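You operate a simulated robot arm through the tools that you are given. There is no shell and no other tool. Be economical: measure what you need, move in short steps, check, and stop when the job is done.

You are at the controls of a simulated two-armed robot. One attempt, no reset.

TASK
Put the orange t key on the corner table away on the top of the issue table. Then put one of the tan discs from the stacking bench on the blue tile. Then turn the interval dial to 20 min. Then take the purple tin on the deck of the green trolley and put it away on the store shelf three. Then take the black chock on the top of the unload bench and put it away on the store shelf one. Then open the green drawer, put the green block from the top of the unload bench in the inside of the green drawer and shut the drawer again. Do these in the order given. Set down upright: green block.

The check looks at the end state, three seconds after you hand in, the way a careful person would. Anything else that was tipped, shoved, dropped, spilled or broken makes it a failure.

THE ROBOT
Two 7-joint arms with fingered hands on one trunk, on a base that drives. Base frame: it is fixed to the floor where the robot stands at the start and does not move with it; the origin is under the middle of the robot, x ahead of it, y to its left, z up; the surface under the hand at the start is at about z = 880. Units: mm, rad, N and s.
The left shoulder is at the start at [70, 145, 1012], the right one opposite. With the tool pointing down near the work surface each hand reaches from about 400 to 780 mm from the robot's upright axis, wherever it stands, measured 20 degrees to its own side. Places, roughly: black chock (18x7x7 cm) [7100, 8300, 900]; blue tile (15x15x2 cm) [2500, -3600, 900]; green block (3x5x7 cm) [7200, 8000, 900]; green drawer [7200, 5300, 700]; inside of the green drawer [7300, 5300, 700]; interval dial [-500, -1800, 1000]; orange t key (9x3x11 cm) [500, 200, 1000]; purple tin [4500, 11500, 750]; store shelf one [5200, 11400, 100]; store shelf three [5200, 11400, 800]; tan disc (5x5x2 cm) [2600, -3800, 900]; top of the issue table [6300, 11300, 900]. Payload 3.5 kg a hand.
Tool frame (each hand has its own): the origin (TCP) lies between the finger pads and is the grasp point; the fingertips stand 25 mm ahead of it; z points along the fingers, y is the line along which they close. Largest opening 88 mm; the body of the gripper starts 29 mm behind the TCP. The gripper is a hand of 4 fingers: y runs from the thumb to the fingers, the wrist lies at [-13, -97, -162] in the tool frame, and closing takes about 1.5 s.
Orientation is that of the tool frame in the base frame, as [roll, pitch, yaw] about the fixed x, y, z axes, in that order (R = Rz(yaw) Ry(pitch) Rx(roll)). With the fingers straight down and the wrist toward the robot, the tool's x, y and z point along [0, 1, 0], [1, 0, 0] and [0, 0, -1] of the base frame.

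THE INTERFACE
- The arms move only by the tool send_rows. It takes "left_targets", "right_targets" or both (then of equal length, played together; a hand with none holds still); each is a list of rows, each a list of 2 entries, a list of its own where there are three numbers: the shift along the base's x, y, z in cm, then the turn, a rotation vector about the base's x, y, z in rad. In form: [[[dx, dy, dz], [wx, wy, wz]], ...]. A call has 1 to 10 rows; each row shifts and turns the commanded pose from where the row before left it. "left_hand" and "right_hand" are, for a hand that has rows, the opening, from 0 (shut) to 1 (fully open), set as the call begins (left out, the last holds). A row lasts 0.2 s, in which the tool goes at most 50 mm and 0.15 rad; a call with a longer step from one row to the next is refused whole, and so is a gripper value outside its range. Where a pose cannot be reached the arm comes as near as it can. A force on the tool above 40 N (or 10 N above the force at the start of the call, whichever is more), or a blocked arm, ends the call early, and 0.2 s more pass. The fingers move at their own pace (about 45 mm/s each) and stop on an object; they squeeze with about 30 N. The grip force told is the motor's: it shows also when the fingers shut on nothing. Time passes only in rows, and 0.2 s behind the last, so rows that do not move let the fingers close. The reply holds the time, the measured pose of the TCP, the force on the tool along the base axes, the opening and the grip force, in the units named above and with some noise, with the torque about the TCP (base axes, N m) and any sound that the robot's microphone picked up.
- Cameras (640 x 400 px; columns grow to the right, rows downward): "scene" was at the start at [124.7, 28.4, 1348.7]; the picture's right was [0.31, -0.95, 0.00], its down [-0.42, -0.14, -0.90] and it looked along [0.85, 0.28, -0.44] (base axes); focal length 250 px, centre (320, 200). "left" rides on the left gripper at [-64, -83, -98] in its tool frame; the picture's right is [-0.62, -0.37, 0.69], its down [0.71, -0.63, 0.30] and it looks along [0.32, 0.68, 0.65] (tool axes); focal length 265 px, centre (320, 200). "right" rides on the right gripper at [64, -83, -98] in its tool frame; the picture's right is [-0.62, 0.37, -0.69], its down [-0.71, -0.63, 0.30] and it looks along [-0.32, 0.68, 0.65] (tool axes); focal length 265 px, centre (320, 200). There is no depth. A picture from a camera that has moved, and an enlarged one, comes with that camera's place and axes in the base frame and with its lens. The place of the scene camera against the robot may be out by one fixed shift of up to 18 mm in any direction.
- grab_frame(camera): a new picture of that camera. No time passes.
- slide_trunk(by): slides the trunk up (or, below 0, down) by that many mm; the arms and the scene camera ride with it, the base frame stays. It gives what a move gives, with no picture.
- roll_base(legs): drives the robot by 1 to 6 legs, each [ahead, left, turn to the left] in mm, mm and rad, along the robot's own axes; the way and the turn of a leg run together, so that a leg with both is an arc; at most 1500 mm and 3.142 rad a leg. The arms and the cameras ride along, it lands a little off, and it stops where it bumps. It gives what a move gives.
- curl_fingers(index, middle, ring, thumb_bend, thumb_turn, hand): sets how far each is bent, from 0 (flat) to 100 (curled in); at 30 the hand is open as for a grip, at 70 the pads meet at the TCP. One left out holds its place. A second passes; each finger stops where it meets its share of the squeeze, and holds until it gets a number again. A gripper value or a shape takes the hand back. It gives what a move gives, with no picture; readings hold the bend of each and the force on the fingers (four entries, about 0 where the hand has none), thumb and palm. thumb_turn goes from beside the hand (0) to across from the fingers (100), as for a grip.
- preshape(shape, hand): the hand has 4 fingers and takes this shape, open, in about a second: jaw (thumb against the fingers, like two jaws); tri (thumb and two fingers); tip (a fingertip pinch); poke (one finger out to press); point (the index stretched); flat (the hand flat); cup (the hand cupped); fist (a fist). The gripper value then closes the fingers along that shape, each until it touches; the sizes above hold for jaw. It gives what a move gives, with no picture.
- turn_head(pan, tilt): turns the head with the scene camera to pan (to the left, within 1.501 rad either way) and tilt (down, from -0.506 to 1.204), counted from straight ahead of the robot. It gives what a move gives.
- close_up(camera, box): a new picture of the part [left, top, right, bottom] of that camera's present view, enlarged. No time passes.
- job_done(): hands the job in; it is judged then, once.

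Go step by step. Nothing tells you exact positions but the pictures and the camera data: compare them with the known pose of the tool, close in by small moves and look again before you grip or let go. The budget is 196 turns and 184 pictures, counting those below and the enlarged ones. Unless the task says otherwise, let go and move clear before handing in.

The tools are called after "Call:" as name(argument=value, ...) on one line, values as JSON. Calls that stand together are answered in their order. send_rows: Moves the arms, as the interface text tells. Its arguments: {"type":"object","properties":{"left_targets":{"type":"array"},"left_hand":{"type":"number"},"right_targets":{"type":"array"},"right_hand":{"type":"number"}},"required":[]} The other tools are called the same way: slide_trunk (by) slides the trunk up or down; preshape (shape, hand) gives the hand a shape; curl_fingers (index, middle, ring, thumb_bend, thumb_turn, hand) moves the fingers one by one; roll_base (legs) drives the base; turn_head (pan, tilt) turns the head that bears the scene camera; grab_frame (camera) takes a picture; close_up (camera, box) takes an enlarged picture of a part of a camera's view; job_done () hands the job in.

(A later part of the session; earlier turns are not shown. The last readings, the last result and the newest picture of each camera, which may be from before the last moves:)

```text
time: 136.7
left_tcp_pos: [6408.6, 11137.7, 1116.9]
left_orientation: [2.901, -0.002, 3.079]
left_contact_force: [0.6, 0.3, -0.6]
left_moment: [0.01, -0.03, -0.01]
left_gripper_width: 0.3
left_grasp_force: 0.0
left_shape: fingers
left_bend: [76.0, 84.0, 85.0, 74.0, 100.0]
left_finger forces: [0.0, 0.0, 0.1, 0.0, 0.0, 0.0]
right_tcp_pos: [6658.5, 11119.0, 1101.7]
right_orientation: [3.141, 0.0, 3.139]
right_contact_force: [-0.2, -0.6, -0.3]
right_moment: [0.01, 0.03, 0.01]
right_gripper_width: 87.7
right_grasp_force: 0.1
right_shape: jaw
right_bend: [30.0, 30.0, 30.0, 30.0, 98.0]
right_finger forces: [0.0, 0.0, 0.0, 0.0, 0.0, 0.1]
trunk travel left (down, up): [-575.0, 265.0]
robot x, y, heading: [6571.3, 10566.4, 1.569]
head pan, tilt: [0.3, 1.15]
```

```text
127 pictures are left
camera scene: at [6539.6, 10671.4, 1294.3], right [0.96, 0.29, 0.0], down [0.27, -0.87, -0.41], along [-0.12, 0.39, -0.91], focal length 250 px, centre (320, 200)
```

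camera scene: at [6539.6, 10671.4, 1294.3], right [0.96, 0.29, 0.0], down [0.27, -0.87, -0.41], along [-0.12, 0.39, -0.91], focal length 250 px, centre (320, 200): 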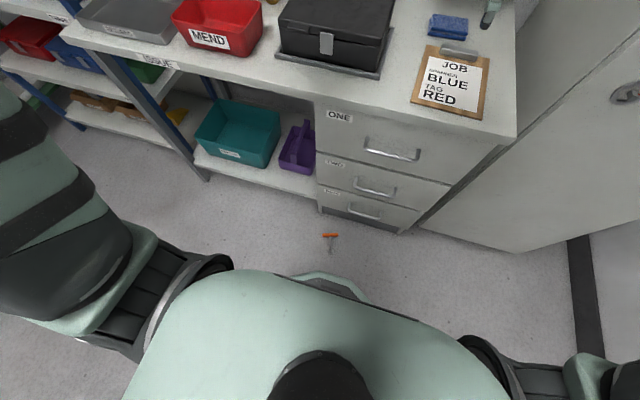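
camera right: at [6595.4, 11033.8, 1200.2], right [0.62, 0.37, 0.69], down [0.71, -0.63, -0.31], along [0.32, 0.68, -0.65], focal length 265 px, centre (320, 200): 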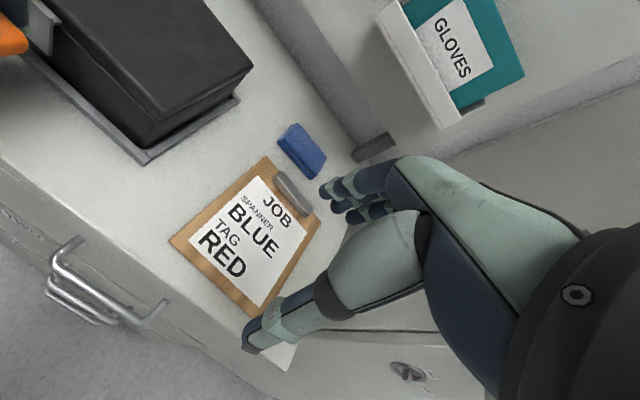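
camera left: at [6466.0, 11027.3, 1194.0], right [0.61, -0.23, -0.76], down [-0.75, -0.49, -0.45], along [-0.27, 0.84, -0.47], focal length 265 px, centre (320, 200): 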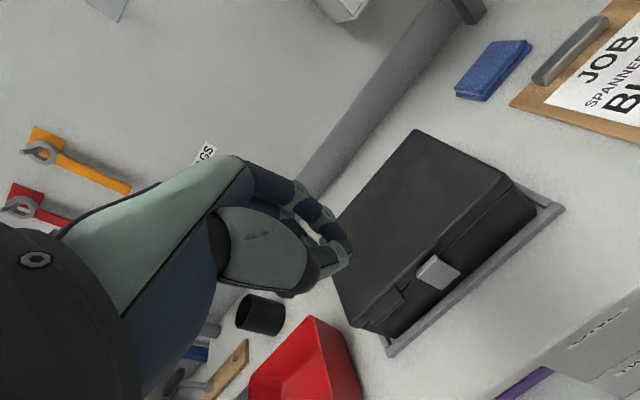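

The key lies on the floor at about (6488, 1016+10000), with its bar along x and its stem towards me. I'll back off, lower the trunk and pick it up by the stem.

Call:
roll_base(legs=[[-330, 0, 0]])

Call:
preshape(hand="left", shape="jaw")

Call:
slide_trunk(by=-560)

Call:
send_rows(left_targets=[[[0, 0, 0], [-0.12, 0, 0.08]], [[0, 0, 0], [-0.12, 0, 0.08]], [[0, 0, 0], [0, 0, 0.15]], [[0, 0, 0], [0, 0, 0.15]], [[0, 0, 0], [0, 0, 0.15]], [[0, 0, 0], [0, 0, 0.15]], [[0, 0, 0], [0, 0, 0.15]], [[0, 0, 0], [0, 0, 0.15]], [[0, 0, 0], [0, 0, 0.15]], [[0, 0, 0], [0, 0, 0.15]]], left_hand=1)

Call:
turn_head(pan=0.2, tilt=0.9)

Call:
grab_frame(camera="scene")

```text
time: 138.9
left_tcp_pos: [6408.4, 10804.2, 1115.5]
left_orientation: [2.902, -0.002, 3.077]
left_contact_force: [-0.3, -0.8, 1.1]
left_moment: [-0.01, 0.02, -0.01]
left_gripper_width: 0.1
left_grasp_force: 0.0
left_shape: fingers
left_bend: [76.0, 84.0, 85.0, 74.0, 100.0]
left_finger forces: [0.1, 0.1, 0.0, 0.0, 0.1, 0.0]
right_tcp_pos: [6658.8, 10783.7, 1102.2]
right_orientation: [-3.141, 0.0, 3.139]
right_contact_force: [0.3, -0.1, 0.6]
right_moment: [0.0, 0.03, -0.01]
right_gripper_width: 87.5
right_grasp_force: 0.1
right_shape: jaw
right_bend: [30.0, 30.0, 30.0, 30.0, 98.0]
right_finger forces: [0.0, 0.0, 0.1, 0.0, 0.0, 0.0]
trunk travel left (down, up): [-575.0, 265.0]
robot x, y, heading: [6566.8, 10227.4, 1.569]
head pan, tilt: [0.3, 1.15]
```

```text
time: 139.8
left_tcp_pos: [6409.4, 10804.1, 1115.6]
left_orientation: [2.902, -0.001, 3.077]
left_contact_force: [1.2, 0.1, -0.2]
left_moment: [0.01, -0.02, 0.01]
left_gripper_width: 87.4
left_grasp_force: 0.1
left_shape: jaw
left_bend: [30.0, 30.0, 30.0, 30.0, 98.0]
left_finger forces: [0.0, 0.0, 0.1, 0.0, 0.0, 0.1]
right_tcp_pos: [6660.7, 10784.1, 1101.4]
right_orientation: [3.141, 0.0, 3.138]
right_contact_force: [1.1, 0.7, 0.3]
right_moment: [0.01, -0.02, -0.02]
right_gripper_width: 87.7
right_grasp_force: 0.1
right_shape: jaw
right_bend: [30.0, 30.0, 30.0, 30.0, 98.0]
right_finger forces: [0.0, 0.0, 0.1, 0.1, 0.1, 0.1]
trunk travel left (down, up): [-575.0, 265.0]
robot x, y, heading: [6567.7, 10230.9, 1.571]
head pan, tilt: [0.3, 1.15]
```

```text
refused: -560 is not a number from -400 to 400
```

```text
time: 142.2
left_tcp_pos: [6401.6, 10831.3, 1124.2]
left_orientation: [-3.014, 0.135, -1.961]
left_contact_force: [-0.6, 0.2, 0.6]
left_moment: [-0.03, 0.0, 0.0]
left_gripper_width: 87.9
left_grasp_force: 0.0
left_shape: jaw
left_bend: [30.0, 30.0, 30.0, 30.0, 98.0]
left_finger forces: [0.0, 0.1, 0.1, 0.1, 0.1, 0.0]
left hand out of reach, approached as far as the arm can: row 9, 10
right_tcp_pos: [6660.4, 10784.2, 1102.7]
right_orientation: [3.14, 0.0, 3.136]
right_contact_force: [0.4, 0.4, 0.2]
right_moment: [-0.02, 0.0, 0.0]
right_gripper_width: 87.7
right_grasp_force: 0.1
right_shape: jaw
right_bend: [30.0, 30.0, 30.0, 30.0, 98.0]
right_finger forces: [0.0, 0.0, 0.0, 0.0, 0.1, 0.0]
trunk travel left (down, up): [-575.0, 265.0]
robot x, y, heading: [6569.2, 10228.7, 1.564]
head pan, tilt: [0.3, 1.15]
stopped in row 10 (left hand): the arm was blocked; the commanded pose is now the measured one
```

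```text
time: 142.9
left_tcp_pos: [6401.4, 10830.3, 1124.0]
left_orientation: [-3.012, 0.136, -1.958]
left_contact_force: [-0.2, 1.0, -0.4]
left_moment: [-0.02, -0.03, 0.01]
left_gripper_width: 87.6
left_grasp_force: 0.0
left_shape: jaw
left_bend: [30.0, 30.0, 30.0, 30.0, 98.0]
left_finger forces: [0.0, 0.0, 0.1, 0.0, 0.0, 0.0]
right_tcp_pos: [6660.2, 10783.2, 1102.3]
right_orientation: [-3.14, -0.001, 3.14]
right_contact_force: [-0.9, 0.4, 0.1]
right_moment: [-0.03, 0.01, 0.01]
right_gripper_width: 87.5
right_grasp_force: 0.0
right_shape: jaw
right_bend: [30.0, 30.0, 30.0, 30.0, 98.0]
right_finger forces: [0.1, 0.1, 0.1, 0.1, 0.1, 0.0]
trunk travel left (down, up): [-575.0, 265.0]
robot x, y, heading: [6571.7, 10229.8, 1.568]
head pan, tilt: [0.201, 0.901]
```

```text
126 pictures are left
camera scene: at [6541.7, 10353.8, 1311.1], right [0.98, 0.2, 0.0], down [0.15, -0.77, -0.62], along [-0.12, 0.61, -0.78], focal length 250 px, centre (320, 200)
```

scene: 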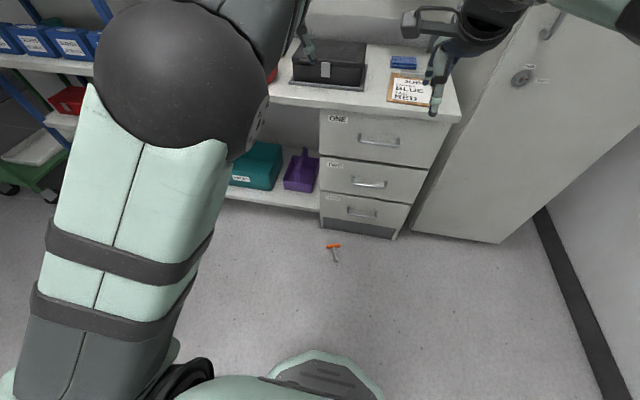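

The left wrist can't turn that way. The right hand should, by mirror symmetry, so I'll turn it +90° and bring the left hand back to neutral.

Call:
send_rows(left_targets=[[[0, 0, 0], [0, 0, -0.15]], [[0, 0, 0], [0, 0, -0.15]], [[0, 0, 0], [0, 0, -0.15]], [[0, 0, 0], [0, 0, -0.15]], [[0, 0, 0], [0, 0, -0.15]], [[0, 0, 0], [0, 0, -0.15]], [[0, 0, 0], [0, 0, -0.15]], [[0, 0, 0], [0, 0, -0.13]], [[0, 0, 0], [0, 0, 0]], [[0, 0, 0], [0, 0, 0]]], right_targets=[[[0, 0, 0], [0, 0, 0.15]], [[0, 0, 0], [0, 0, 0.15]], [[0, 0, 0], [0, 0, 0.15]], [[0, 0, 0], [0, 0, 0.15]], [[0, 0, 0], [0, 0, 0.15]], [[0, 0, 0], [0, 0, 0.15]], [[0, 0, 0], [0, 0, 0.15]], [[0, 0, 0], [0, 0, 0.15]], [[0, 0, 0], [0, 0, 0.15]], [[0, 0, 0], [0, 0, 0.15]]])

Call:
roll_base(legs=[[170, 200, 0]])

Call:
slide_trunk(by=-390)

```text
time: 145.2
left_tcp_pos: [6403.8, 10830.5, 1123.1]
left_orientation: [-3.017, 0.134, 3.137]
left_contact_force: [0.1, 0.1, 0.0]
left_moment: [-0.02, -0.03, 0.03]
left_gripper_width: 87.8
left_grasp_force: 0.1
left_shape: jaw
left_bend: [30.0, 30.0, 30.0, 30.0, 98.0]
left_finger forces: [0.0, 0.1, 0.0, 0.1, 0.0, 0.0]
right_tcp_pos: [6660.5, 10784.3, 1101.8]
right_orientation: [-3.14, 0.001, -1.642]
right_contact_force: [0.4, -0.7, -0.2]
right_moment: [0.0, 0.0, 0.02]
right_gripper_width: 87.6
right_grasp_force: 0.0
right_shape: jaw
right_bend: [30.0, 30.0, 30.0, 30.0, 98.0]
right_finger forces: [0.1, 0.1, 0.1, 0.1, 0.0, 0.1]
trunk travel left (down, up): [-575.0, 265.0]
robot x, y, heading: [6570.4, 10228.0, 1.569]
head pan, tilt: [0.201, 0.901]
```

```text
time: 147.0
left_tcp_pos: [6207.5, 11000.5, 1123.9]
left_orientation: [-3.019, 0.134, 3.135]
left_contact_force: [0.5, 0.2, 0.6]
left_moment: [0.02, -0.04, -0.01]
left_gripper_width: 87.7
left_grasp_force: 0.1
left_shape: jaw
left_bend: [30.0, 30.0, 30.0, 30.0, 98.0]
left_finger forces: [0.0, 0.0, 0.0, 0.0, 0.0, 0.0]
right_tcp_pos: [6463.6, 10952.8, 1101.8]
right_orientation: [3.14, 0.0, -1.651]
right_contact_force: [-0.1, -0.8, -0.7]
right_moment: [-0.01, -0.03, 0.0]
right_gripper_width: 87.8
right_grasp_force: 0.1
right_shape: jaw
right_bend: [30.0, 30.0, 30.0, 30.0, 98.0]
right_finger forces: [0.0, 0.0, 0.0, 0.0, 0.0, 0.0]
trunk travel left (down, up): [-575.0, 265.0]
robot x, y, heading: [6369.0, 10402.3, 1.561]
head pan, tilt: [0.201, 0.901]
```

```text
time: 150.8
left_tcp_pos: [6207.4, 11001.6, 734.8]
left_orientation: [-3.018, 0.133, 3.134]
left_contact_force: [-1.1, 1.0, 1.0]
left_moment: [-0.01, 0.01, -0.01]
left_gripper_width: 88.0
left_grasp_force: 0.0
left_shape: jaw
left_bend: [30.0, 30.0, 30.0, 30.0, 98.0]
left_finger forces: [0.1, 0.0, 0.1, 0.0, 0.0, 0.0]
right_tcp_pos: [6462.4, 10953.5, 711.8]
right_orientation: [3.14, 0.001, -1.652]
right_contact_force: [0.2, -0.3, -0.6]
right_moment: [0.02, -0.03, -0.04]
right_gripper_width: 87.7
right_grasp_force: 0.0
right_shape: jaw
right_bend: [30.0, 30.0, 30.0, 30.0, 98.0]
right_finger forces: [0.0, 0.1, 0.0, 0.0, 0.1, 0.0]
trunk travel left (down, up): [-185.0, 655.0]
robot x, y, heading: [6369.6, 10400.2, 1.562]
head pan, tilt: [0.201, 0.901]
```

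Call:
slide_trunk(by=-180)

Call:
send_rows(left_targets=[[[0, -4, 0], [0, 0, 0]], [[0, -4, 0], [0, 0, 0]], [[0, 0, 0], [0, 0, 0]], [[0, 0, 0], [0, 0, 0]], [[0, 0, 0], [0, 0, 0]], [[0, 0, 0], [0, 0, 0]]], right_targets=[[[0, 0, -5], [0, 0, 0.08]], [[0, 0, -5], [0, 0, 0]], [[0, 0, -5], [0, 0, 0]], [[0, 0, -5], [0, 0, 0]], [[0, 0, -5], [0, 0, 0]], [[0, 0, -5], [0, 0, 0]]], right_hand=1)

Call:
grab_frame(camera="right")

Call:
grab_frame(camera="scene")

```text
time: 152.8
left_tcp_pos: [6207.5, 10999.5, 555.0]
left_orientation: [-3.02, 0.133, 3.134]
left_contact_force: [-0.7, -0.8, 0.6]
left_moment: [-0.03, -0.01, 0.01]
left_gripper_width: 87.4
left_grasp_force: 0.1
left_shape: jaw
left_bend: [30.0, 30.0, 30.0, 30.0, 98.0]
left_finger forces: [0.0, 0.0, 0.1, 0.0, 0.0, 0.0]
right_tcp_pos: [6463.0, 10953.8, 531.6]
right_orientation: [3.139, 0.0, -1.652]
right_contact_force: [0.2, 1.5, 0.2]
right_moment: [0.02, -0.02, 0.0]
right_gripper_width: 87.6
right_grasp_force: 0.0
right_shape: jaw
right_bend: [30.0, 30.0, 30.0, 30.0, 98.0]
right_finger forces: [0.0, 0.0, 0.0, 0.0, 0.1, 0.0]
trunk travel left (down, up): [-5.0, 835.0]
robot x, y, heading: [6369.7, 10400.6, 1.558]
head pan, tilt: [0.201, 0.901]
```

```text
time: 154.2
left_tcp_pos: [6207.0, 10921.5, 554.8]
left_orientation: [-3.021, 0.134, 3.132]
left_contact_force: [0.2, 0.3, 0.7]
left_moment: [0.01, -0.01, 0.01]
left_gripper_width: 87.9
left_grasp_force: 0.0
left_shape: jaw
left_bend: [30.0, 30.0, 30.0, 30.0, 98.0]
left_finger forces: [0.0, 0.0, 0.0, 0.0, 0.1, 0.1]
right_tcp_pos: [6462.4, 10953.0, 231.7]
right_orientation: [3.14, -0.001, -1.571]
right_contact_force: [-0.3, 1.0, 0.5]
right_moment: [-0.02, 0.0, 0.01]
right_gripper_width: 87.7
right_grasp_force: 0.0
right_shape: jaw
right_bend: [30.0, 30.0, 30.0, 30.0, 98.0]
right_finger forces: [0.0, 0.0, 0.0, 0.0, 0.1, 0.1]
trunk travel left (down, up): [-5.0, 835.0]
robot x, y, heading: [6369.1, 10402.3, 1.561]
head pan, tilt: [0.201, 0.901]
```

```text
125 pictures are left
camera right: at [6546.3, 10887.4, 330.0], right [-0.37, 0.62, 0.69], down [0.63, 0.71, -0.3], along [-0.68, 0.32, -0.65], focal length 265 px, centre (320, 200)
```

right: 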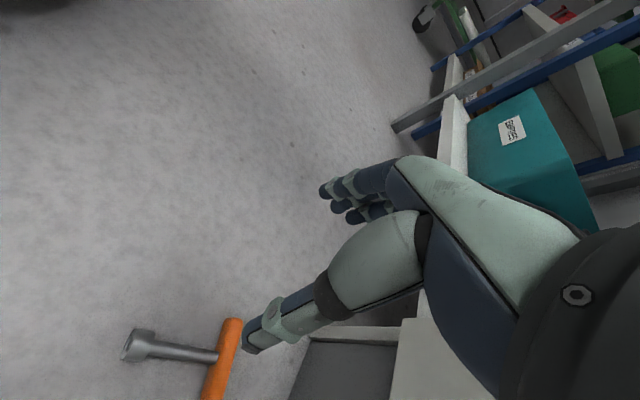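

```text
124 pictures are left
camera scene: at [6342.9, 10523.8, 741.2], right [0.98, 0.19, 0.0], down [0.15, -0.77, -0.62], along [-0.12, 0.61, -0.78], focal length 250 px, centre (320, 200)
```

scene: 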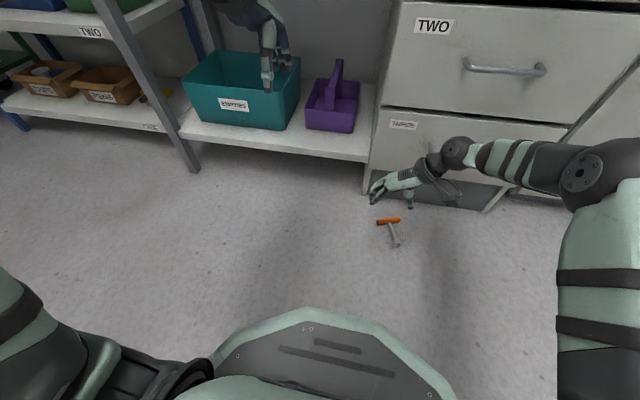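

Call:
send_rows(right_targets=[[[2, 2, -1], [0, 0, 0.12]], [[2, 2, -1], [0, 0, 0.12]], [[0.9, 0.7, -3], [0, 0, 0.11]], [[0, 0, -4], [0, 0, 0]], [[0, 0, 0], [0, 0, 0]]])

Call:
grab_frame(camera="right")

Call:
close_up(camera="scene", box=[320, 130, 520, 255])

```text
time: 155.4
left_tcp_pos: [6207.2, 10920.5, 555.1]
left_orientation: [-3.018, 0.132, 3.135]
left_contact_force: [-0.4, 0.4, 0.2]
left_moment: [0.03, 0.02, -0.02]
left_gripper_width: 87.7
left_grasp_force: 0.0
left_shape: jaw
left_bend: [30.0, 30.0, 30.0, 30.0, 98.0]
left_finger forces: [0.0, 0.1, 0.1, 0.0, 0.0, 0.0]
right_tcp_pos: [6509.7, 10997.4, 141.9]
right_orientation: [3.139, -0.001, -1.221]
right_contact_force: [-0.1, -0.6, 0.4]
right_moment: [0.04, 0.02, 0.02]
right_gripper_width: 87.6
right_grasp_force: 0.0
right_shape: jaw
right_bend: [30.0, 30.0, 30.0, 30.0, 98.0]
right_finger forces: [0.0, 0.1, 0.0, 0.1, 0.0, 0.0]
trunk travel left (down, up): [-5.0, 835.0]
robot x, y, heading: [6371.1, 10402.4, 1.559]
head pan, tilt: [0.201, 0.901]
```

```text
123 pictures are left
camera right: at [6609.8, 10965.9, 239.5], right [-0.56, 0.46, 0.69], down [0.35, 0.89, -0.31], along [-0.75, 0.07, -0.65], focal length 265 px, centre (320, 200)
```

right: 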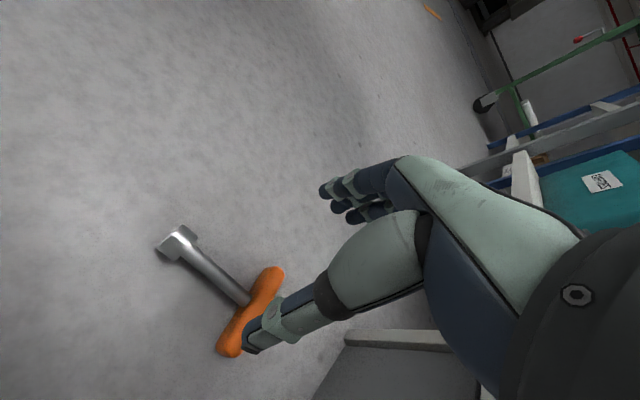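

```text
3.20 times, centred on (420, 192) of scene
camera zoom: at [6342.9, 10523.9, 741.1], right [0.98, 0.19, 0.0], down [0.15, -0.77, -0.62], along [-0.12, 0.61, -0.78], focal length 798 px, centre (0, 224)
```

zoom: 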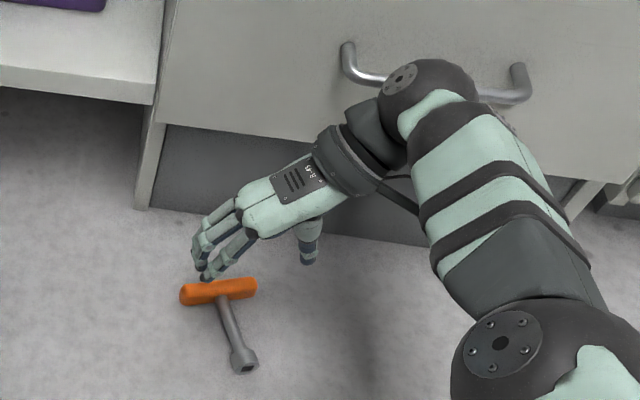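

Call:
send_rows(right_targets=[[[0.4, -0.6, -3], [0, 0, 0]], [[0, 0, -3], [0, 0, 0]], [[0, 0, -3], [0, 0, 0]], [[0, 0, -1.6], [0, 0, 0]], [[0, 0, 0], [0, 0, 0]]])

Call:
grab_frame(camera="right")

Call:
close_up(camera="scene", box=[320, 130, 520, 255])

```text
time: 156.6
left_tcp_pos: [6207.2, 10921.8, 554.9]
left_orientation: [-3.019, 0.134, 3.136]
left_contact_force: [0.7, 0.4, 0.8]
left_moment: [-0.02, -0.04, 0.02]
left_gripper_width: 87.8
left_grasp_force: 0.0
left_shape: jaw
left_bend: [30.0, 30.0, 30.0, 30.0, 98.0]
left_finger forces: [0.1, 0.1, 0.0, 0.0, 0.0, 0.0]
right_tcp_pos: [6511.8, 10971.1, 64.8]
right_orientation: [3.14, 0.0, -1.22]
right_contact_force: [0.5, 0.6, -0.3]
right_moment: [0.01, -0.04, 0.0]
right_gripper_width: 87.5
right_grasp_force: 0.0
right_shape: jaw
right_bend: [30.0, 30.0, 30.0, 30.0, 98.0]
right_finger forces: [0.0, 0.0, 0.1, 0.0, 0.0, 0.0]
right hand out of reach, approached as far as the arm can: row 1, 2, 3, 4
trunk travel left (down, up): [-5.0, 835.0]
robot x, y, heading: [6368.7, 10399.9, 1.557]
head pan, tilt: [0.201, 0.901]
```

```text
121 pictures are left
camera right: at [6612.5, 10939.5, 162.2], right [-0.56, 0.46, 0.69], down [0.35, 0.89, -0.31], along [-0.75, 0.07, -0.65], focal length 265 px, centre (320, 200)
```

right: 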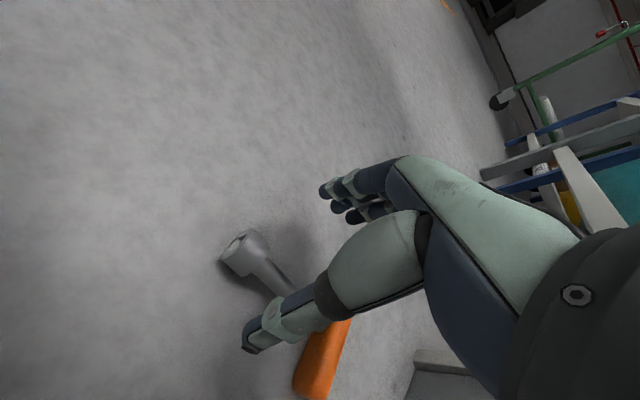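

```text
3.20 times, centred on (420, 192) of scene
camera zoom: at [6342.9, 10524.0, 741.2], right [0.98, 0.19, 0.0], down [0.15, -0.77, -0.62], along [-0.12, 0.61, -0.78], focal length 798 px, centre (0, 224)
```

zoom: 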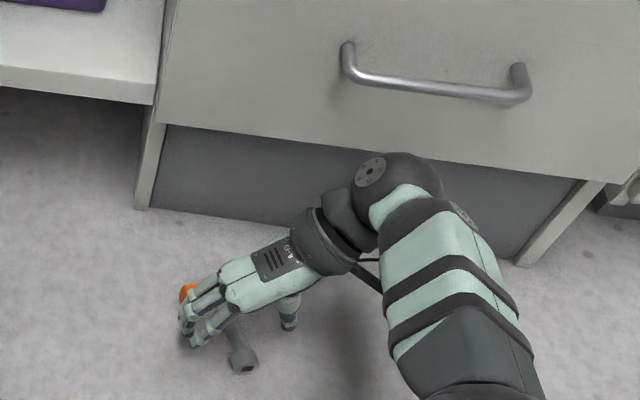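

Call:
send_rows(right_targets=[[[0, 0, 3], [0, 0, 0]], [[0, 0, 3], [0, 0, 0]], [[0, -4, 2], [0, 0, 0]], [[0, -4, 0], [0, 0, 0]]])

Call:
roll_base(legs=[[100, 0, 0]])

Call:
grab_frame(camera="right")

```text
time: 157.6
left_tcp_pos: [6207.4, 10921.3, 555.4]
left_orientation: [-3.018, 0.132, 3.135]
left_contact_force: [0.5, 0.4, -1.0]
left_moment: [0.03, -0.03, 0.05]
left_gripper_width: 87.9
left_grasp_force: 0.2
left_shape: jaw
left_bend: [30.0, 30.0, 30.0, 30.0, 98.0]
left_finger forces: [0.0, 0.0, 0.0, 0.0, 0.1, 0.0]
right_tcp_pos: [6514.0, 10893.2, 145.4]
right_orientation: [3.138, 0.004, -1.22]
right_contact_force: [0.4, 0.3, -0.2]
right_moment: [-0.01, -0.04, 0.02]
right_gripper_width: 87.9
right_grasp_force: 0.1
right_shape: jaw
right_bend: [30.0, 30.0, 30.0, 30.0, 98.0]
right_finger forces: [0.1, 0.0, 0.0, 0.0, 0.1, 0.0]
trunk travel left (down, up): [-5.0, 835.0]
robot x, y, heading: [6369.7, 10401.9, 1.557]
head pan, tilt: [0.201, 0.901]
```

```text
time: 158.7
left_tcp_pos: [6208.2, 11022.2, 555.7]
left_orientation: [-3.018, 0.134, 3.133]
left_contact_force: [0.6, 0.0, 0.7]
left_moment: [0.04, 0.01, 0.0]
left_gripper_width: 87.8
left_grasp_force: 0.0
left_shape: jaw
left_bend: [30.0, 30.0, 30.0, 30.0, 98.0]
left_finger forces: [0.1, 0.0, 0.1, 0.1, 0.0, 0.0]
right_tcp_pos: [6517.0, 10992.5, 144.4]
right_orientation: [3.141, 0.001, -1.222]
right_contact_force: [0.4, -0.7, -0.9]
right_moment: [-0.08, -0.01, 0.01]
right_gripper_width: 88.0
right_grasp_force: 0.0
right_shape: jaw
right_bend: [30.0, 30.0, 30.0, 30.0, 98.0]
right_finger forces: [0.0, 0.0, 0.0, 0.0, 0.0, 0.0]
trunk travel left (down, up): [-5.0, 835.0]
robot x, y, heading: [6372.1, 10505.2, 1.563]
head pan, tilt: [0.201, 0.901]
```

```text
119 pictures are left
camera right: at [6617.4, 10960.4, 242.3], right [-0.56, 0.46, 0.69], down [0.35, 0.89, -0.31], along [-0.75, 0.07, -0.65], focal length 265 px, centre (320, 200)
```

right: 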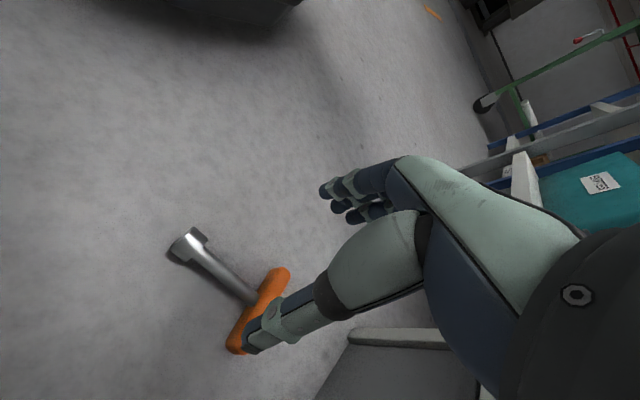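

Call:
send_rows(right_targets=[[[-0.3, -0.1, -3], [0, 0, 0]], [[0, 0, -3], [0, 0, 0]], [[0, 0, -3], [0, 0, 0]], [[0, 0, -2], [0, 0, 0]], [[0, 0, 0], [0, 0, 0]]])

Call:
grab_frame(camera="right")

```text
time: 159.9
left_tcp_pos: [6208.4, 11022.7, 554.9]
left_orientation: [-3.018, 0.134, 3.135]
left_contact_force: [0.3, 0.3, 0.7]
left_moment: [-0.02, -0.01, 0.02]
left_gripper_width: 87.6
left_grasp_force: 0.0
left_shape: jaw
left_bend: [30.0, 30.0, 30.0, 30.0, 98.0]
left_finger forces: [0.0, 0.0, 0.0, 0.0, 0.0, 0.0]
right_tcp_pos: [6513.0, 10993.2, 33.5]
right_orientation: [-3.14, -0.003, -1.224]
right_contact_force: [-0.3, -0.1, -0.1]
right_moment: [0.01, 0.04, 0.02]
right_gripper_width: 88.1
right_grasp_force: 0.1
right_shape: jaw
right_bend: [30.0, 30.0, 30.0, 30.0, 98.0]
right_finger forces: [0.0, 0.0, 0.1, 0.0, 0.0, 0.0]
trunk travel left (down, up): [-5.0, 835.0]
robot x, y, heading: [6369.3, 10498.2, 1.564]
head pan, tilt: [0.201, 0.901]
```

```text
118 pictures are left
camera right: at [6613.9, 10961.0, 131.9], right [-0.56, 0.46, 0.69], down [0.35, 0.89, -0.31], along [-0.75, 0.07, -0.65], focal length 265 px, centre (320, 200)
```

right: 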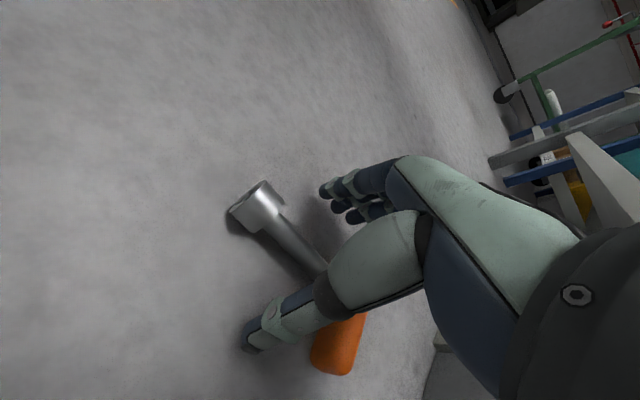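

Stem is between thumb and fingers. I'll close.

Call:
send_rows(right_targets=[[[0, 0, 0], [0, 0, 0]], [[0, 0, 0], [0, 0, 0]], [[0, 0, 0], [0, 0, 0]], [[0, 0, 0], [0, 0, 0]], [[0, 0, 0], [0, 0, 0]], [[0, 0, 0], [0, 0, 0]], [[0, 0, 0], [0, 0, 0]], [[0, 0, 0], [0, 0, 0]]], right_hand=0)

Call:
send_rows(right_targets=[[[0, 0, 1.5], [0, 0, 0]], [[0, 0, 3], [0, 0, 0]], [[0, 0, 3], [0, 0, 0]], [[0, 0, 3], [0, 0, 0]]])

Call:
grab_frame(camera="right")

```text
time: 161.7
left_tcp_pos: [6207.4, 11021.1, 556.9]
left_orientation: [-3.018, 0.134, 3.133]
left_contact_force: [-0.4, -0.2, -0.3]
left_moment: [-0.02, -0.01, -0.01]
left_gripper_width: 87.6
left_grasp_force: 0.0
left_shape: jaw
left_bend: [30.0, 30.0, 30.0, 30.0, 98.0]
left_finger forces: [0.0, 0.1, 0.0, 0.1, 0.0, 0.0]
right_tcp_pos: [6513.0, 10994.6, 34.2]
right_orientation: [3.14, 0.0, -1.221]
right_contact_force: [-0.1, 0.3, 3.6]
right_moment: [-0.04, 0.01, 0.07]
right_gripper_width: 7.0
right_grasp_force: 29.9
right_shape: jaw
right_bend: [72.0, 66.0, 67.0, 74.0, 100.0]
right_finger forces: [14.6, 7.1, 3.1, 0.0, 25.8, 0.0]
trunk travel left (down, up): [-5.0, 835.0]
robot x, y, heading: [6369.7, 10498.2, 1.568]
head pan, tilt: [0.201, 0.901]
```

```text
time: 162.7
left_tcp_pos: [6207.8, 11024.1, 556.2]
left_orientation: [-3.018, 0.133, 3.133]
left_contact_force: [0.5, -0.4, -0.1]
left_moment: [0.0, 0.0, 0.0]
left_gripper_width: 87.8
left_grasp_force: 0.1
left_shape: jaw
left_bend: [30.0, 30.0, 30.0, 30.0, 98.0]
left_finger forces: [0.0, 0.0, 0.0, 0.0, 0.0, 0.0]
right_tcp_pos: [6513.5, 10991.6, 139.3]
right_orientation: [3.139, 0.0, -1.223]
right_contact_force: [-0.1, -0.2, -1.0]
right_moment: [-0.02, -0.04, 0.0]
right_gripper_width: 6.4
right_grasp_force: 30.4
right_shape: jaw
right_bend: [72.0, 67.0, 70.0, 74.0, 100.0]
right_finger forces: [16.5, 5.2, 2.9, 0.0, 23.6, 0.1]
trunk travel left (down, up): [-5.0, 835.0]
robot x, y, heading: [6366.4, 10499.5, 1.562]
head pan, tilt: [0.201, 0.901]
```

```text
117 pictures are left
camera right: at [6615.2, 10959.1, 237.0], right [-0.56, 0.46, 0.69], down [0.35, 0.89, -0.31], along [-0.75, 0.07, -0.65], focal length 265 px, centre (320, 200)
```

right: 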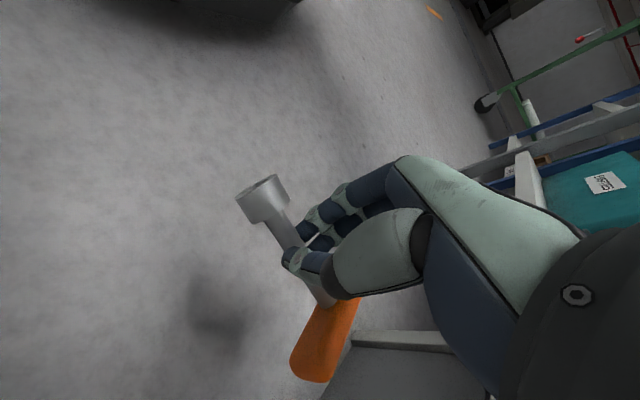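

It holds the key firmly by the stem. I'll back off, raise the trunk and turn the hand to normal.

Call:
roll_base(legs=[[-320, 0, 0]])

Call:
slide_trunk(by=400)

Call:
slide_trunk(by=170)

Call:
send_rows(right_targets=[[[0, 0, 4.5], [0, 0, -0.14]], [[0, 0, 4.5], [0, 0, -0.14]], [[0, 0, 4.5], [0, 0, -0.14]], [[0, 0, 4.5], [0, 0, -0.14]], [[0, 0, 4.5], [0, 0, -0.14]], [[0, 0, 4.5], [0, 0, -0.14]], [[0, 0, 4.5], [0, 0, -0.14]], [[0, 0, 4.5], [0, 0, -0.14]], [[0, 0, 2], [0, 0, -0.14]], [[0, 0, 0], [0, 0, -0.14]]], left_targets=[[[-1, -2, 0], [0, 0, 0]], [[-1, -2, 0], [0, 0, 0]], [[-1, -2, 0], [0, 0, 0]], [[-1, -2, 0], [0, 0, 0]], [[0, 0, 0], [0, 0, 0]], [[0, 0, 0], [0, 0, 0]], [[0, 0, 0], [0, 0, 0]], [[0, 0, 0], [0, 0, 0]], [[0, 0, 0], [0, 0, 0]], [[0, 0, 0], [0, 0, 0]]])

Call:
send_rows(right_targets=[[[0, 0, 0], [0, 0, -0.14]], [[0, 0, 0], [0, 0, -0.14]], [[0, 0, 0], [0, 0, -0.14]], [[0, 0, 0], [0, 0, -0.1]]])

Call:
turn_head(pan=0, tilt=0.6)

Call:
grab_frame(camera="scene")

Call:
grab_frame(camera="right")

```text
time: 164.9
left_tcp_pos: [6207.4, 10696.5, 554.9]
left_orientation: [-3.018, 0.134, 3.126]
left_contact_force: [-0.8, 0.5, 0.3]
left_moment: [-0.02, 0.0, -0.03]
left_gripper_width: 87.7
left_grasp_force: 0.1
left_shape: jaw
left_bend: [30.0, 30.0, 30.0, 30.0, 98.0]
left_finger forces: [0.1, 0.0, 0.1, 0.0, 0.0, 0.0]
right_tcp_pos: [6513.0, 10664.0, 139.3]
right_orientation: [3.14, -0.002, -1.231]
right_contact_force: [1.0, -1.2, -1.3]
right_moment: [-0.03, -0.05, 0.0]
right_gripper_width: 6.7
right_grasp_force: 29.9
right_shape: jaw
right_bend: [72.0, 67.0, 70.0, 74.0, 100.0]
right_finger forces: [16.5, 5.1, 2.9, 0.1, 23.6, 0.0]
trunk travel left (down, up): [-5.0, 835.0]
robot x, y, heading: [6366.2, 10175.9, 1.555]
head pan, tilt: [0.201, 0.901]
```

```text
time: 168.7
left_tcp_pos: [6207.9, 10697.4, 954.3]
left_orientation: [-3.019, 0.133, 3.126]
left_contact_force: [0.7, -0.2, 0.4]
left_moment: [0.0, 0.0, 0.01]
left_gripper_width: 87.8
left_grasp_force: 0.0
left_shape: jaw
left_bend: [30.0, 30.0, 30.0, 30.0, 98.0]
left_finger forces: [0.0, 0.0, 0.0, 0.0, 0.0, 0.0]
right_tcp_pos: [6513.3, 10665.3, 539.5]
right_orientation: [3.14, 0.001, -1.229]
right_contact_force: [-0.1, 0.9, -0.8]
right_moment: [-0.02, -0.03, 0.02]
right_gripper_width: 6.5
right_grasp_force: 30.6
right_shape: jaw
right_bend: [72.0, 67.0, 70.0, 74.0, 100.0]
right_finger forces: [16.6, 5.4, 2.7, 0.0, 23.7, 0.0]
trunk travel left (down, up): [-405.0, 435.0]
robot x, y, heading: [6366.4, 10177.5, 1.552]
head pan, tilt: [0.201, 0.901]
```

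```text
time: 170.6
left_tcp_pos: [6207.2, 10697.6, 1126.2]
left_orientation: [-3.017, 0.135, 3.127]
left_contact_force: [-0.1, 0.0, -0.3]
left_moment: [0.0, -0.02, 0.0]
left_gripper_width: 87.7
left_grasp_force: 0.0
left_shape: jaw
left_bend: [30.0, 30.0, 30.0, 30.0, 98.0]
left_finger forces: [0.0, 0.0, 0.0, 0.0, 0.0, 0.1]
right_tcp_pos: [6512.9, 10664.8, 708.5]
right_orientation: [3.14, 0.0, -1.229]
right_contact_force: [0.1, -0.2, -1.1]
right_moment: [0.0, -0.04, -0.02]
right_gripper_width: 6.5
right_grasp_force: 30.3
right_shape: jaw
right_bend: [72.0, 67.0, 70.0, 74.0, 100.0]
right_finger forces: [16.4, 5.4, 2.6, 0.1, 23.7, 0.1]
trunk travel left (down, up): [-575.0, 265.0]
robot x, y, heading: [6366.2, 10174.1, 1.553]
head pan, tilt: [0.201, 0.901]
```

```text
time: 172.8
left_tcp_pos: [6167.4, 10617.1, 1125.1]
left_orientation: [-3.019, 0.137, 3.127]
left_contact_force: [0.1, -0.2, -0.4]
left_moment: [-0.02, 0.02, 0.01]
left_gripper_width: 87.7
left_grasp_force: 0.2
left_shape: jaw
left_bend: [30.0, 30.0, 30.0, 30.0, 98.0]
left_finger forces: [0.0, 0.0, 0.0, 0.0, 0.1, 0.1]
right_tcp_pos: [6510.6, 10665.2, 1087.2]
right_orientation: [3.14, 0.002, -2.63]
right_contact_force: [0.0, 0.3, -0.9]
right_moment: [-0.02, 0.03, 0.01]
right_gripper_width: 6.5
right_grasp_force: 29.8
right_shape: jaw
right_bend: [72.0, 67.0, 70.0, 74.0, 100.0]
right_finger forces: [16.6, 5.9, 2.3, 0.0, 23.4, 0.1]
trunk travel left (down, up): [-575.0, 265.0]
robot x, y, heading: [6366.2, 10175.3, 1.558]
head pan, tilt: [0.201, 0.901]
```

```text
time: 173.8
left_tcp_pos: [6166.9, 10616.8, 1125.8]
left_orientation: [-3.019, 0.135, 3.127]
left_contact_force: [-1.3, 0.9, -0.1]
left_moment: [-0.01, 0.01, 0.01]
left_gripper_width: 87.9
left_grasp_force: 0.1
left_shape: jaw
left_bend: [30.0, 30.0, 30.0, 30.0, 98.0]
left_finger forces: [0.0, 0.0, 0.0, 0.1, 0.0, 0.1]
right_tcp_pos: [6524.6, 10690.1, 1091.6]
right_orientation: [-3.141, -0.018, 3.13]
right_contact_force: [0.2, -0.3, 0.1]
right_moment: [0.01, 0.03, 0.02]
right_gripper_width: 6.4
right_grasp_force: 30.1
right_shape: jaw
right_bend: [72.0, 67.0, 70.0, 74.0, 100.0]
right_finger forces: [16.9, 6.1, 2.3, 0.0, 23.3, 0.0]
right hand out of reach, approached as far as the arm can: row 2, 3, 4
trunk travel left (down, up): [-575.0, 265.0]
robot x, y, heading: [6369.1, 10175.7, 1.559]
head pan, tilt: [0.201, 0.901]
```

```text
time: 174.6
left_tcp_pos: [6168.8, 10617.3, 1125.7]
left_orientation: [-3.018, 0.132, 3.126]
left_contact_force: [-1.1, -0.2, -0.1]
left_moment: [0.03, -0.01, -0.01]
left_gripper_width: 87.6
left_grasp_force: 0.1
left_shape: jaw
left_bend: [30.0, 30.0, 30.0, 30.0, 98.0]
left_finger forces: [0.0, 0.0, 0.0, 0.0, 0.1, 0.0]
right_tcp_pos: [6524.8, 10691.3, 1091.5]
right_orientation: [3.14, -0.015, 3.136]
right_contact_force: [0.3, 0.5, -1.5]
right_moment: [-0.02, 0.06, 0.0]
right_gripper_width: 6.6
right_grasp_force: 30.0
right_shape: jaw
right_bend: [72.0, 67.0, 70.0, 74.0, 100.0]
right_finger forces: [16.6, 5.9, 2.4, 0.1, 23.3, 0.1]
trunk travel left (down, up): [-575.0, 265.0]
robot x, y, heading: [6366.1, 10173.7, 1.557]
head pan, tilt: [0.0, 0.6]
```

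```text
116 pictures are left
camera scene: at [6355.9, 10312.5, 1335.9], right [1.0, -0.01, 0.0], down [-0.01, -0.57, -0.82], along [0.01, 0.82, -0.57], focal length 250 px, centre (320, 200)
```

scene: 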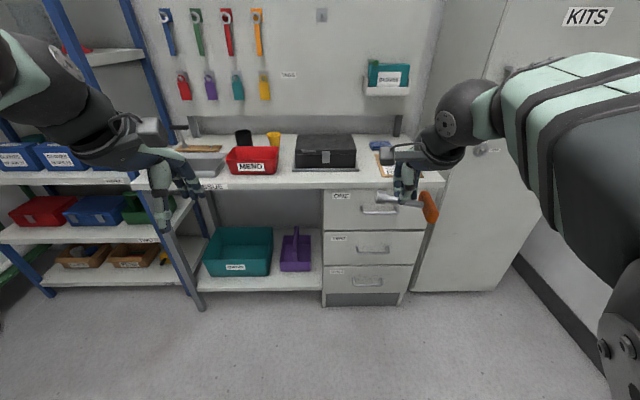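

```text
115 pictures are left
camera right: at [6461.2, 10606.5, 1190.9], right [0.63, 0.36, 0.68], down [0.71, -0.63, -0.32], along [0.32, 0.68, -0.66], focal length 265 px, centre (320, 200)
```

right: 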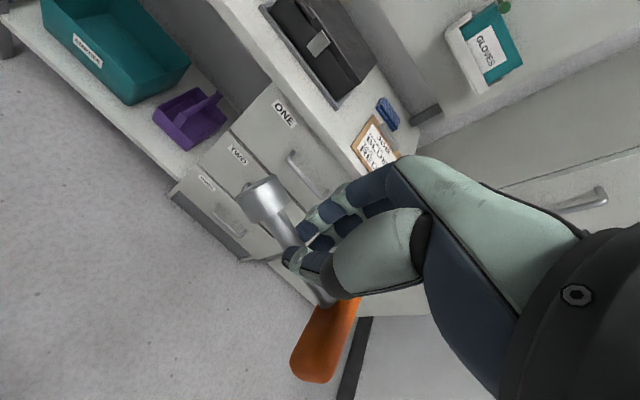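

The key is level with its foot to the left. I'll drive up so the right hand hovers near (6538, 11165), where the bar can lie in the gap between box and clipboard.

Call:
roll_base(legs=[[400, 0, 0.01]])

Call:
send_rows(right_targets=[[[0.5, 3.5, 0], [0, 0, 0]], [[0, 3.5, -4], [0, 0, 0]], [[0, 0, -4], [0, 0, 0]], [[0, 0, 0], [0, 0, 0]]])

Call:
grab_frame(camera="right")

Call:
grab_frame(camera="scene")

```text
time: 177.2
left_tcp_pos: [6173.1, 11023.0, 1125.7]
left_orientation: [-3.019, 0.135, 3.131]
left_contact_force: [-0.3, 0.0, -0.1]
left_moment: [0.0, 0.0, 0.02]
left_gripper_width: 87.7
left_grasp_force: 0.0
left_shape: jaw
left_bend: [30.0, 30.0, 30.0, 30.0, 98.0]
left_finger forces: [0.1, 0.0, 0.0, 0.0, 0.0, 0.1]
right_tcp_pos: [6528.8, 11094.9, 1092.2]
right_orientation: [-3.141, -0.015, 3.134]
right_contact_force: [0.1, -0.5, -1.2]
right_moment: [-0.06, 0.02, 0.04]
right_gripper_width: 6.4
right_grasp_force: 30.1
right_shape: jaw
right_bend: [72.0, 67.0, 70.0, 74.0, 100.0]
right_finger forces: [16.8, 6.0, 2.3, 0.1, 23.2, 0.0]
trunk travel left (down, up): [-575.0, 265.0]
robot x, y, heading: [6371.3, 10582.1, 1.561]
head pan, tilt: [0.0, 0.6]
```

```text
refused: row 2 steps farther than a row can; nothing moved
```

```text
114 pictures are left
camera right: at [6466.7, 11012.8, 1190.2], right [0.63, 0.36, 0.68], down [0.71, -0.64, -0.31], along [0.32, 0.68, -0.66], focal length 265 px, centre (320, 200)
```

right: 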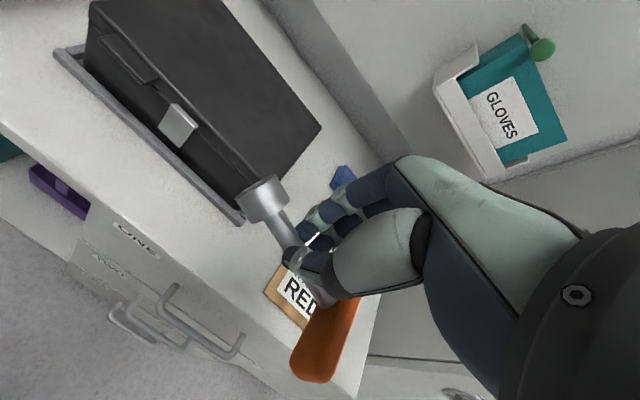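

```text
113 pictures are left
camera scene: at [6361.4, 10717.8, 1336.0], right [1.0, -0.01, 0.0], down [-0.01, -0.56, -0.83], along [0.01, 0.82, -0.56], focal length 250 px, centre (320, 200)
```

scene: 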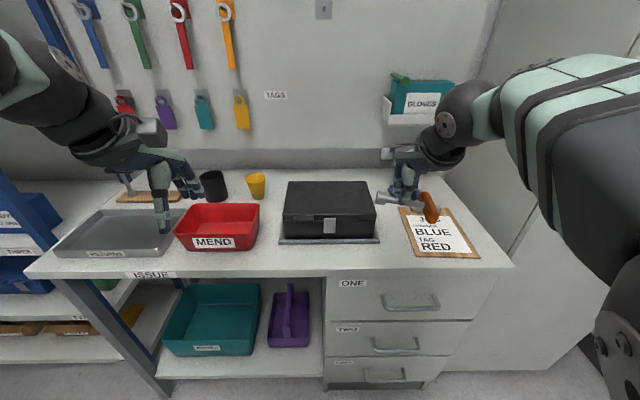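

Call:
send_rows(right_targets=[[[0.5, 3.4, 0], [0, 0, 0]], [[0.4, 3.4, -2], [0, 0, 0]], [[0, 0, -4.5], [0, 0, 0]], [[0, 0, -4.5], [0, 0, 0]], [[0, 0, -4], [0, 0, 0]], [[0, 0, 0], [0, 0, 0]]])

Call:
grab_frame(camera="right")

Call:
close_up(camera="scene", box=[320, 160, 520, 285])

```text
time: 178.6
left_tcp_pos: [6172.5, 11021.0, 1126.8]
left_orientation: [-3.02, 0.135, 3.129]
left_contact_force: [-0.4, -0.6, 0.3]
left_moment: [0.04, -0.01, 0.01]
left_gripper_width: 87.6
left_grasp_force: 0.1
left_shape: jaw
left_bend: [30.0, 30.0, 30.0, 30.0, 98.0]
left_finger forces: [0.0, 0.1, 0.0, 0.0, 0.1, 0.1]
right_tcp_pos: [6535.6, 11161.6, 939.9]
right_orientation: [3.141, -0.013, 3.136]
right_contact_force: [-0.5, 0.2, 0.3]
right_moment: [0.04, 0.05, 0.02]
right_gripper_width: 5.8
right_grasp_force: 29.9
right_shape: jaw
right_bend: [72.0, 72.0, 70.0, 78.0, 100.0]
right_finger forces: [0.1, 0.1, 0.0, 0.1, 0.1, 0.1]
trunk travel left (down, up): [-575.0, 265.0]
robot x, y, heading: [6371.2, 10581.8, 1.553]
head pan, tilt: [0.0, 0.6]
```

```text
112 pictures are left
camera right: at [6473.1, 11079.0, 1039.2], right [0.63, 0.36, 0.68], down [0.71, -0.63, -0.31], along [0.32, 0.68, -0.66], focal length 265 px, centre (320, 200)
```

right: 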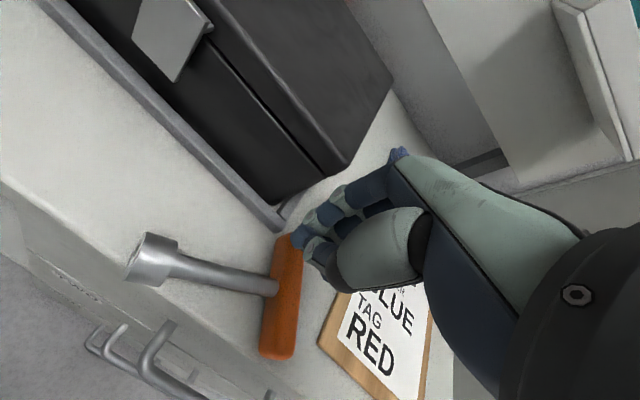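

```text
3.20 times, centred on (420, 222) of scene
camera zoom: at [6361.0, 10717.0, 1336.1], right [1.0, -0.01, 0.0], down [-0.01, -0.56, -0.83], along [0.01, 0.83, -0.56], focal length 798 px, centre (0, 128)
```

zoom: 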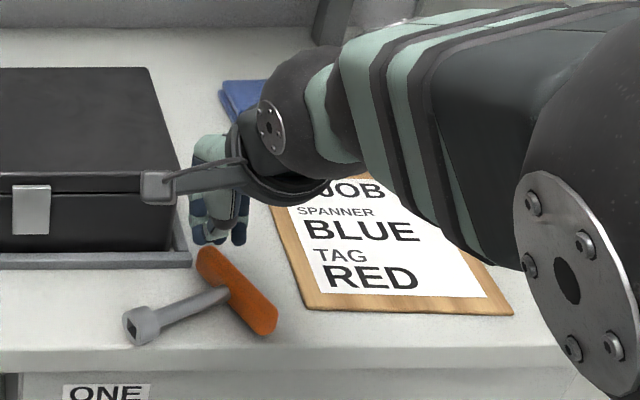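

The key has settled lying flat on the issue table (it slid out of the grip onto the surface), with the bar in the gap and the whole of it on the top. I'll raise the hand clear and check.

Call:
send_rows(right_targets=[[[0, 0, 4], [0, 0, 0]], [[0, 0, 4], [0, 0, 0]], [[0, 0, 4], [0, 0, 0]], [[0, -3, 3], [0, 0, 0]]])

Call:
roll_base(legs=[[-150, 0, 0]])

Call:
close_up(camera="scene", box=[270, 130, 510, 280])

```text
time: 179.6
left_tcp_pos: [6172.9, 11019.3, 1127.1]
left_orientation: [-3.022, 0.132, 3.13]
left_contact_force: [0.1, -0.2, 0.7]
left_moment: [0.03, 0.02, -0.01]
left_gripper_width: 87.9
left_grasp_force: 0.0
left_shape: jaw
left_bend: [30.0, 30.0, 30.0, 30.0, 98.0]
left_finger forces: [0.0, 0.0, 0.1, 0.0, 0.0, 0.0]
right_tcp_pos: [6540.9, 11131.5, 1093.4]
right_orientation: [3.14, -0.013, 3.136]
right_contact_force: [-0.4, 0.5, 0.3]
right_moment: [0.06, 0.02, -0.01]
right_gripper_width: 5.7
right_grasp_force: 29.5
right_shape: jaw
right_bend: [72.0, 72.0, 70.0, 78.0, 100.0]
right_finger forces: [0.0, 0.0, 0.0, 0.0, 0.0, 0.1]
trunk travel left (down, up): [-575.0, 265.0]
robot x, y, heading: [6374.1, 10577.1, 1.558]
head pan, tilt: [0.0, 0.6]
```

```text
time: 180.9
left_tcp_pos: [6170.7, 10875.1, 1125.4]
left_orientation: [-3.018, 0.133, 3.129]
left_contact_force: [0.4, -0.1, 0.6]
left_moment: [0.04, -0.02, 0.01]
left_gripper_width: 87.7
left_grasp_force: 0.1
left_shape: jaw
left_bend: [30.0, 30.0, 30.0, 30.0, 98.0]
left_finger forces: [0.0, 0.1, 0.0, 0.0, 0.0, 0.0]
right_tcp_pos: [6538.3, 10986.2, 1091.4]
right_orientation: [-3.14, -0.016, 3.135]
right_contact_force: [-0.6, -0.7, 0.0]
right_moment: [0.0, 0.03, 0.01]
right_gripper_width: 5.6
right_grasp_force: 30.4
right_shape: jaw
right_bend: [72.0, 72.0, 70.0, 78.0, 100.0]
right_finger forces: [0.0, 0.0, 0.1, 0.1, 0.0, 0.1]
trunk travel left (down, up): [-575.0, 265.0]
robot x, y, heading: [6368.7, 10431.7, 1.557]
head pan, tilt: [0.0, 0.6]
```

```text
2.67 times, centred on (390, 205) of scene
camera zoom: at [6359.4, 10570.1, 1335.8], right [1.0, -0.01, 0.0], down [-0.01, -0.57, -0.82], along [0.01, 0.82, -0.57], focal length 665 px, centre (133, 187)
```

zoom: 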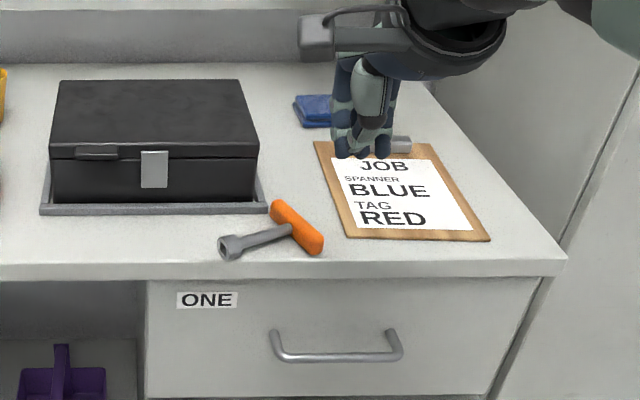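

The key lies fully on the issue table. Next is the disc: I'll back off, turn south and look for a route.

Call:
roll_base(legs=[[-450, 0, 0], [0, 0, 1.57], [0, 0, 1.58]])

Call:
turn_head(pan=0, tilt=0.2)

Call:
grab_frame(camera="scene")

```text
time: 191.3
left_tcp_pos: [6570.6, 9540.7, 1126.2]
left_orientation: [-3.02, 0.133, 0.006]
left_contact_force: [-0.5, 0.6, 0.3]
left_moment: [0.01, 0.03, -0.01]
left_gripper_width: 87.7
left_grasp_force: 0.1
left_shape: jaw
left_bend: [30.0, 30.0, 30.0, 30.0, 98.0]
left_finger forces: [0.1, 0.1, 0.1, 0.1, 0.0, 0.0]
right_tcp_pos: [6205.1, 9421.5, 1091.7]
right_orientation: [-3.139, -0.017, 0.012]
right_contact_force: [-0.3, -0.4, -0.5]
right_moment: [-0.01, -0.02, 0.0]
right_gripper_width: 5.9
right_grasp_force: 30.3
right_shape: jaw
right_bend: [72.0, 72.0, 70.0, 78.0, 100.0]
right_finger forces: [0.1, 0.0, 0.0, 0.0, 0.0, 0.0]
trunk travel left (down, up): [-575.0, 265.0]
robot x, y, heading: [6363.3, 9980.3, -1.567]
head pan, tilt: [0.0, 0.6]
```

```text
time: 192.2
left_tcp_pos: [6571.1, 9542.0, 1125.7]
left_orientation: [-3.018, 0.133, 0.005]
left_contact_force: [-0.8, 0.5, 0.0]
left_moment: [0.03, 0.0, 0.03]
left_gripper_width: 87.5
left_grasp_force: 0.2
left_shape: jaw
left_bend: [30.0, 30.0, 30.0, 30.0, 98.0]
left_finger forces: [0.0, 0.1, 0.0, 0.0, 0.1, 0.0]
right_tcp_pos: [6203.8, 9421.9, 1091.6]
right_orientation: [-3.139, -0.013, 0.013]
right_contact_force: [-0.5, -0.2, -0.1]
right_moment: [-0.01, 0.0, -0.03]
right_gripper_width: 5.8
right_grasp_force: 30.6
right_shape: jaw
right_bend: [72.0, 72.0, 70.0, 78.0, 100.0]
right_finger forces: [0.0, 0.1, 0.1, 0.0, 0.0, 0.1]
trunk travel left (down, up): [-575.0, 265.0]
robot x, y, heading: [6361.3, 9981.2, -1.565]
head pan, tilt: [0.0, 0.201]
```

```text
109 pictures are left
camera scene: at [6351.1, 9837.0, 1372.6], right [-1.0, -0.01, 0.0], down [0.0, 0.2, -0.98], along [0.01, -0.98, -0.2], focal length 250 px, centre (320, 200)
```

scene: 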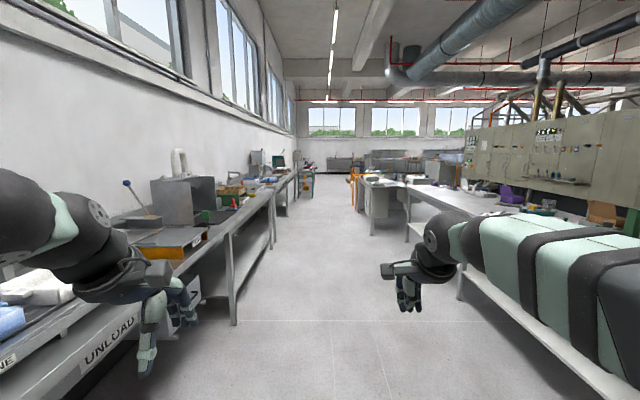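

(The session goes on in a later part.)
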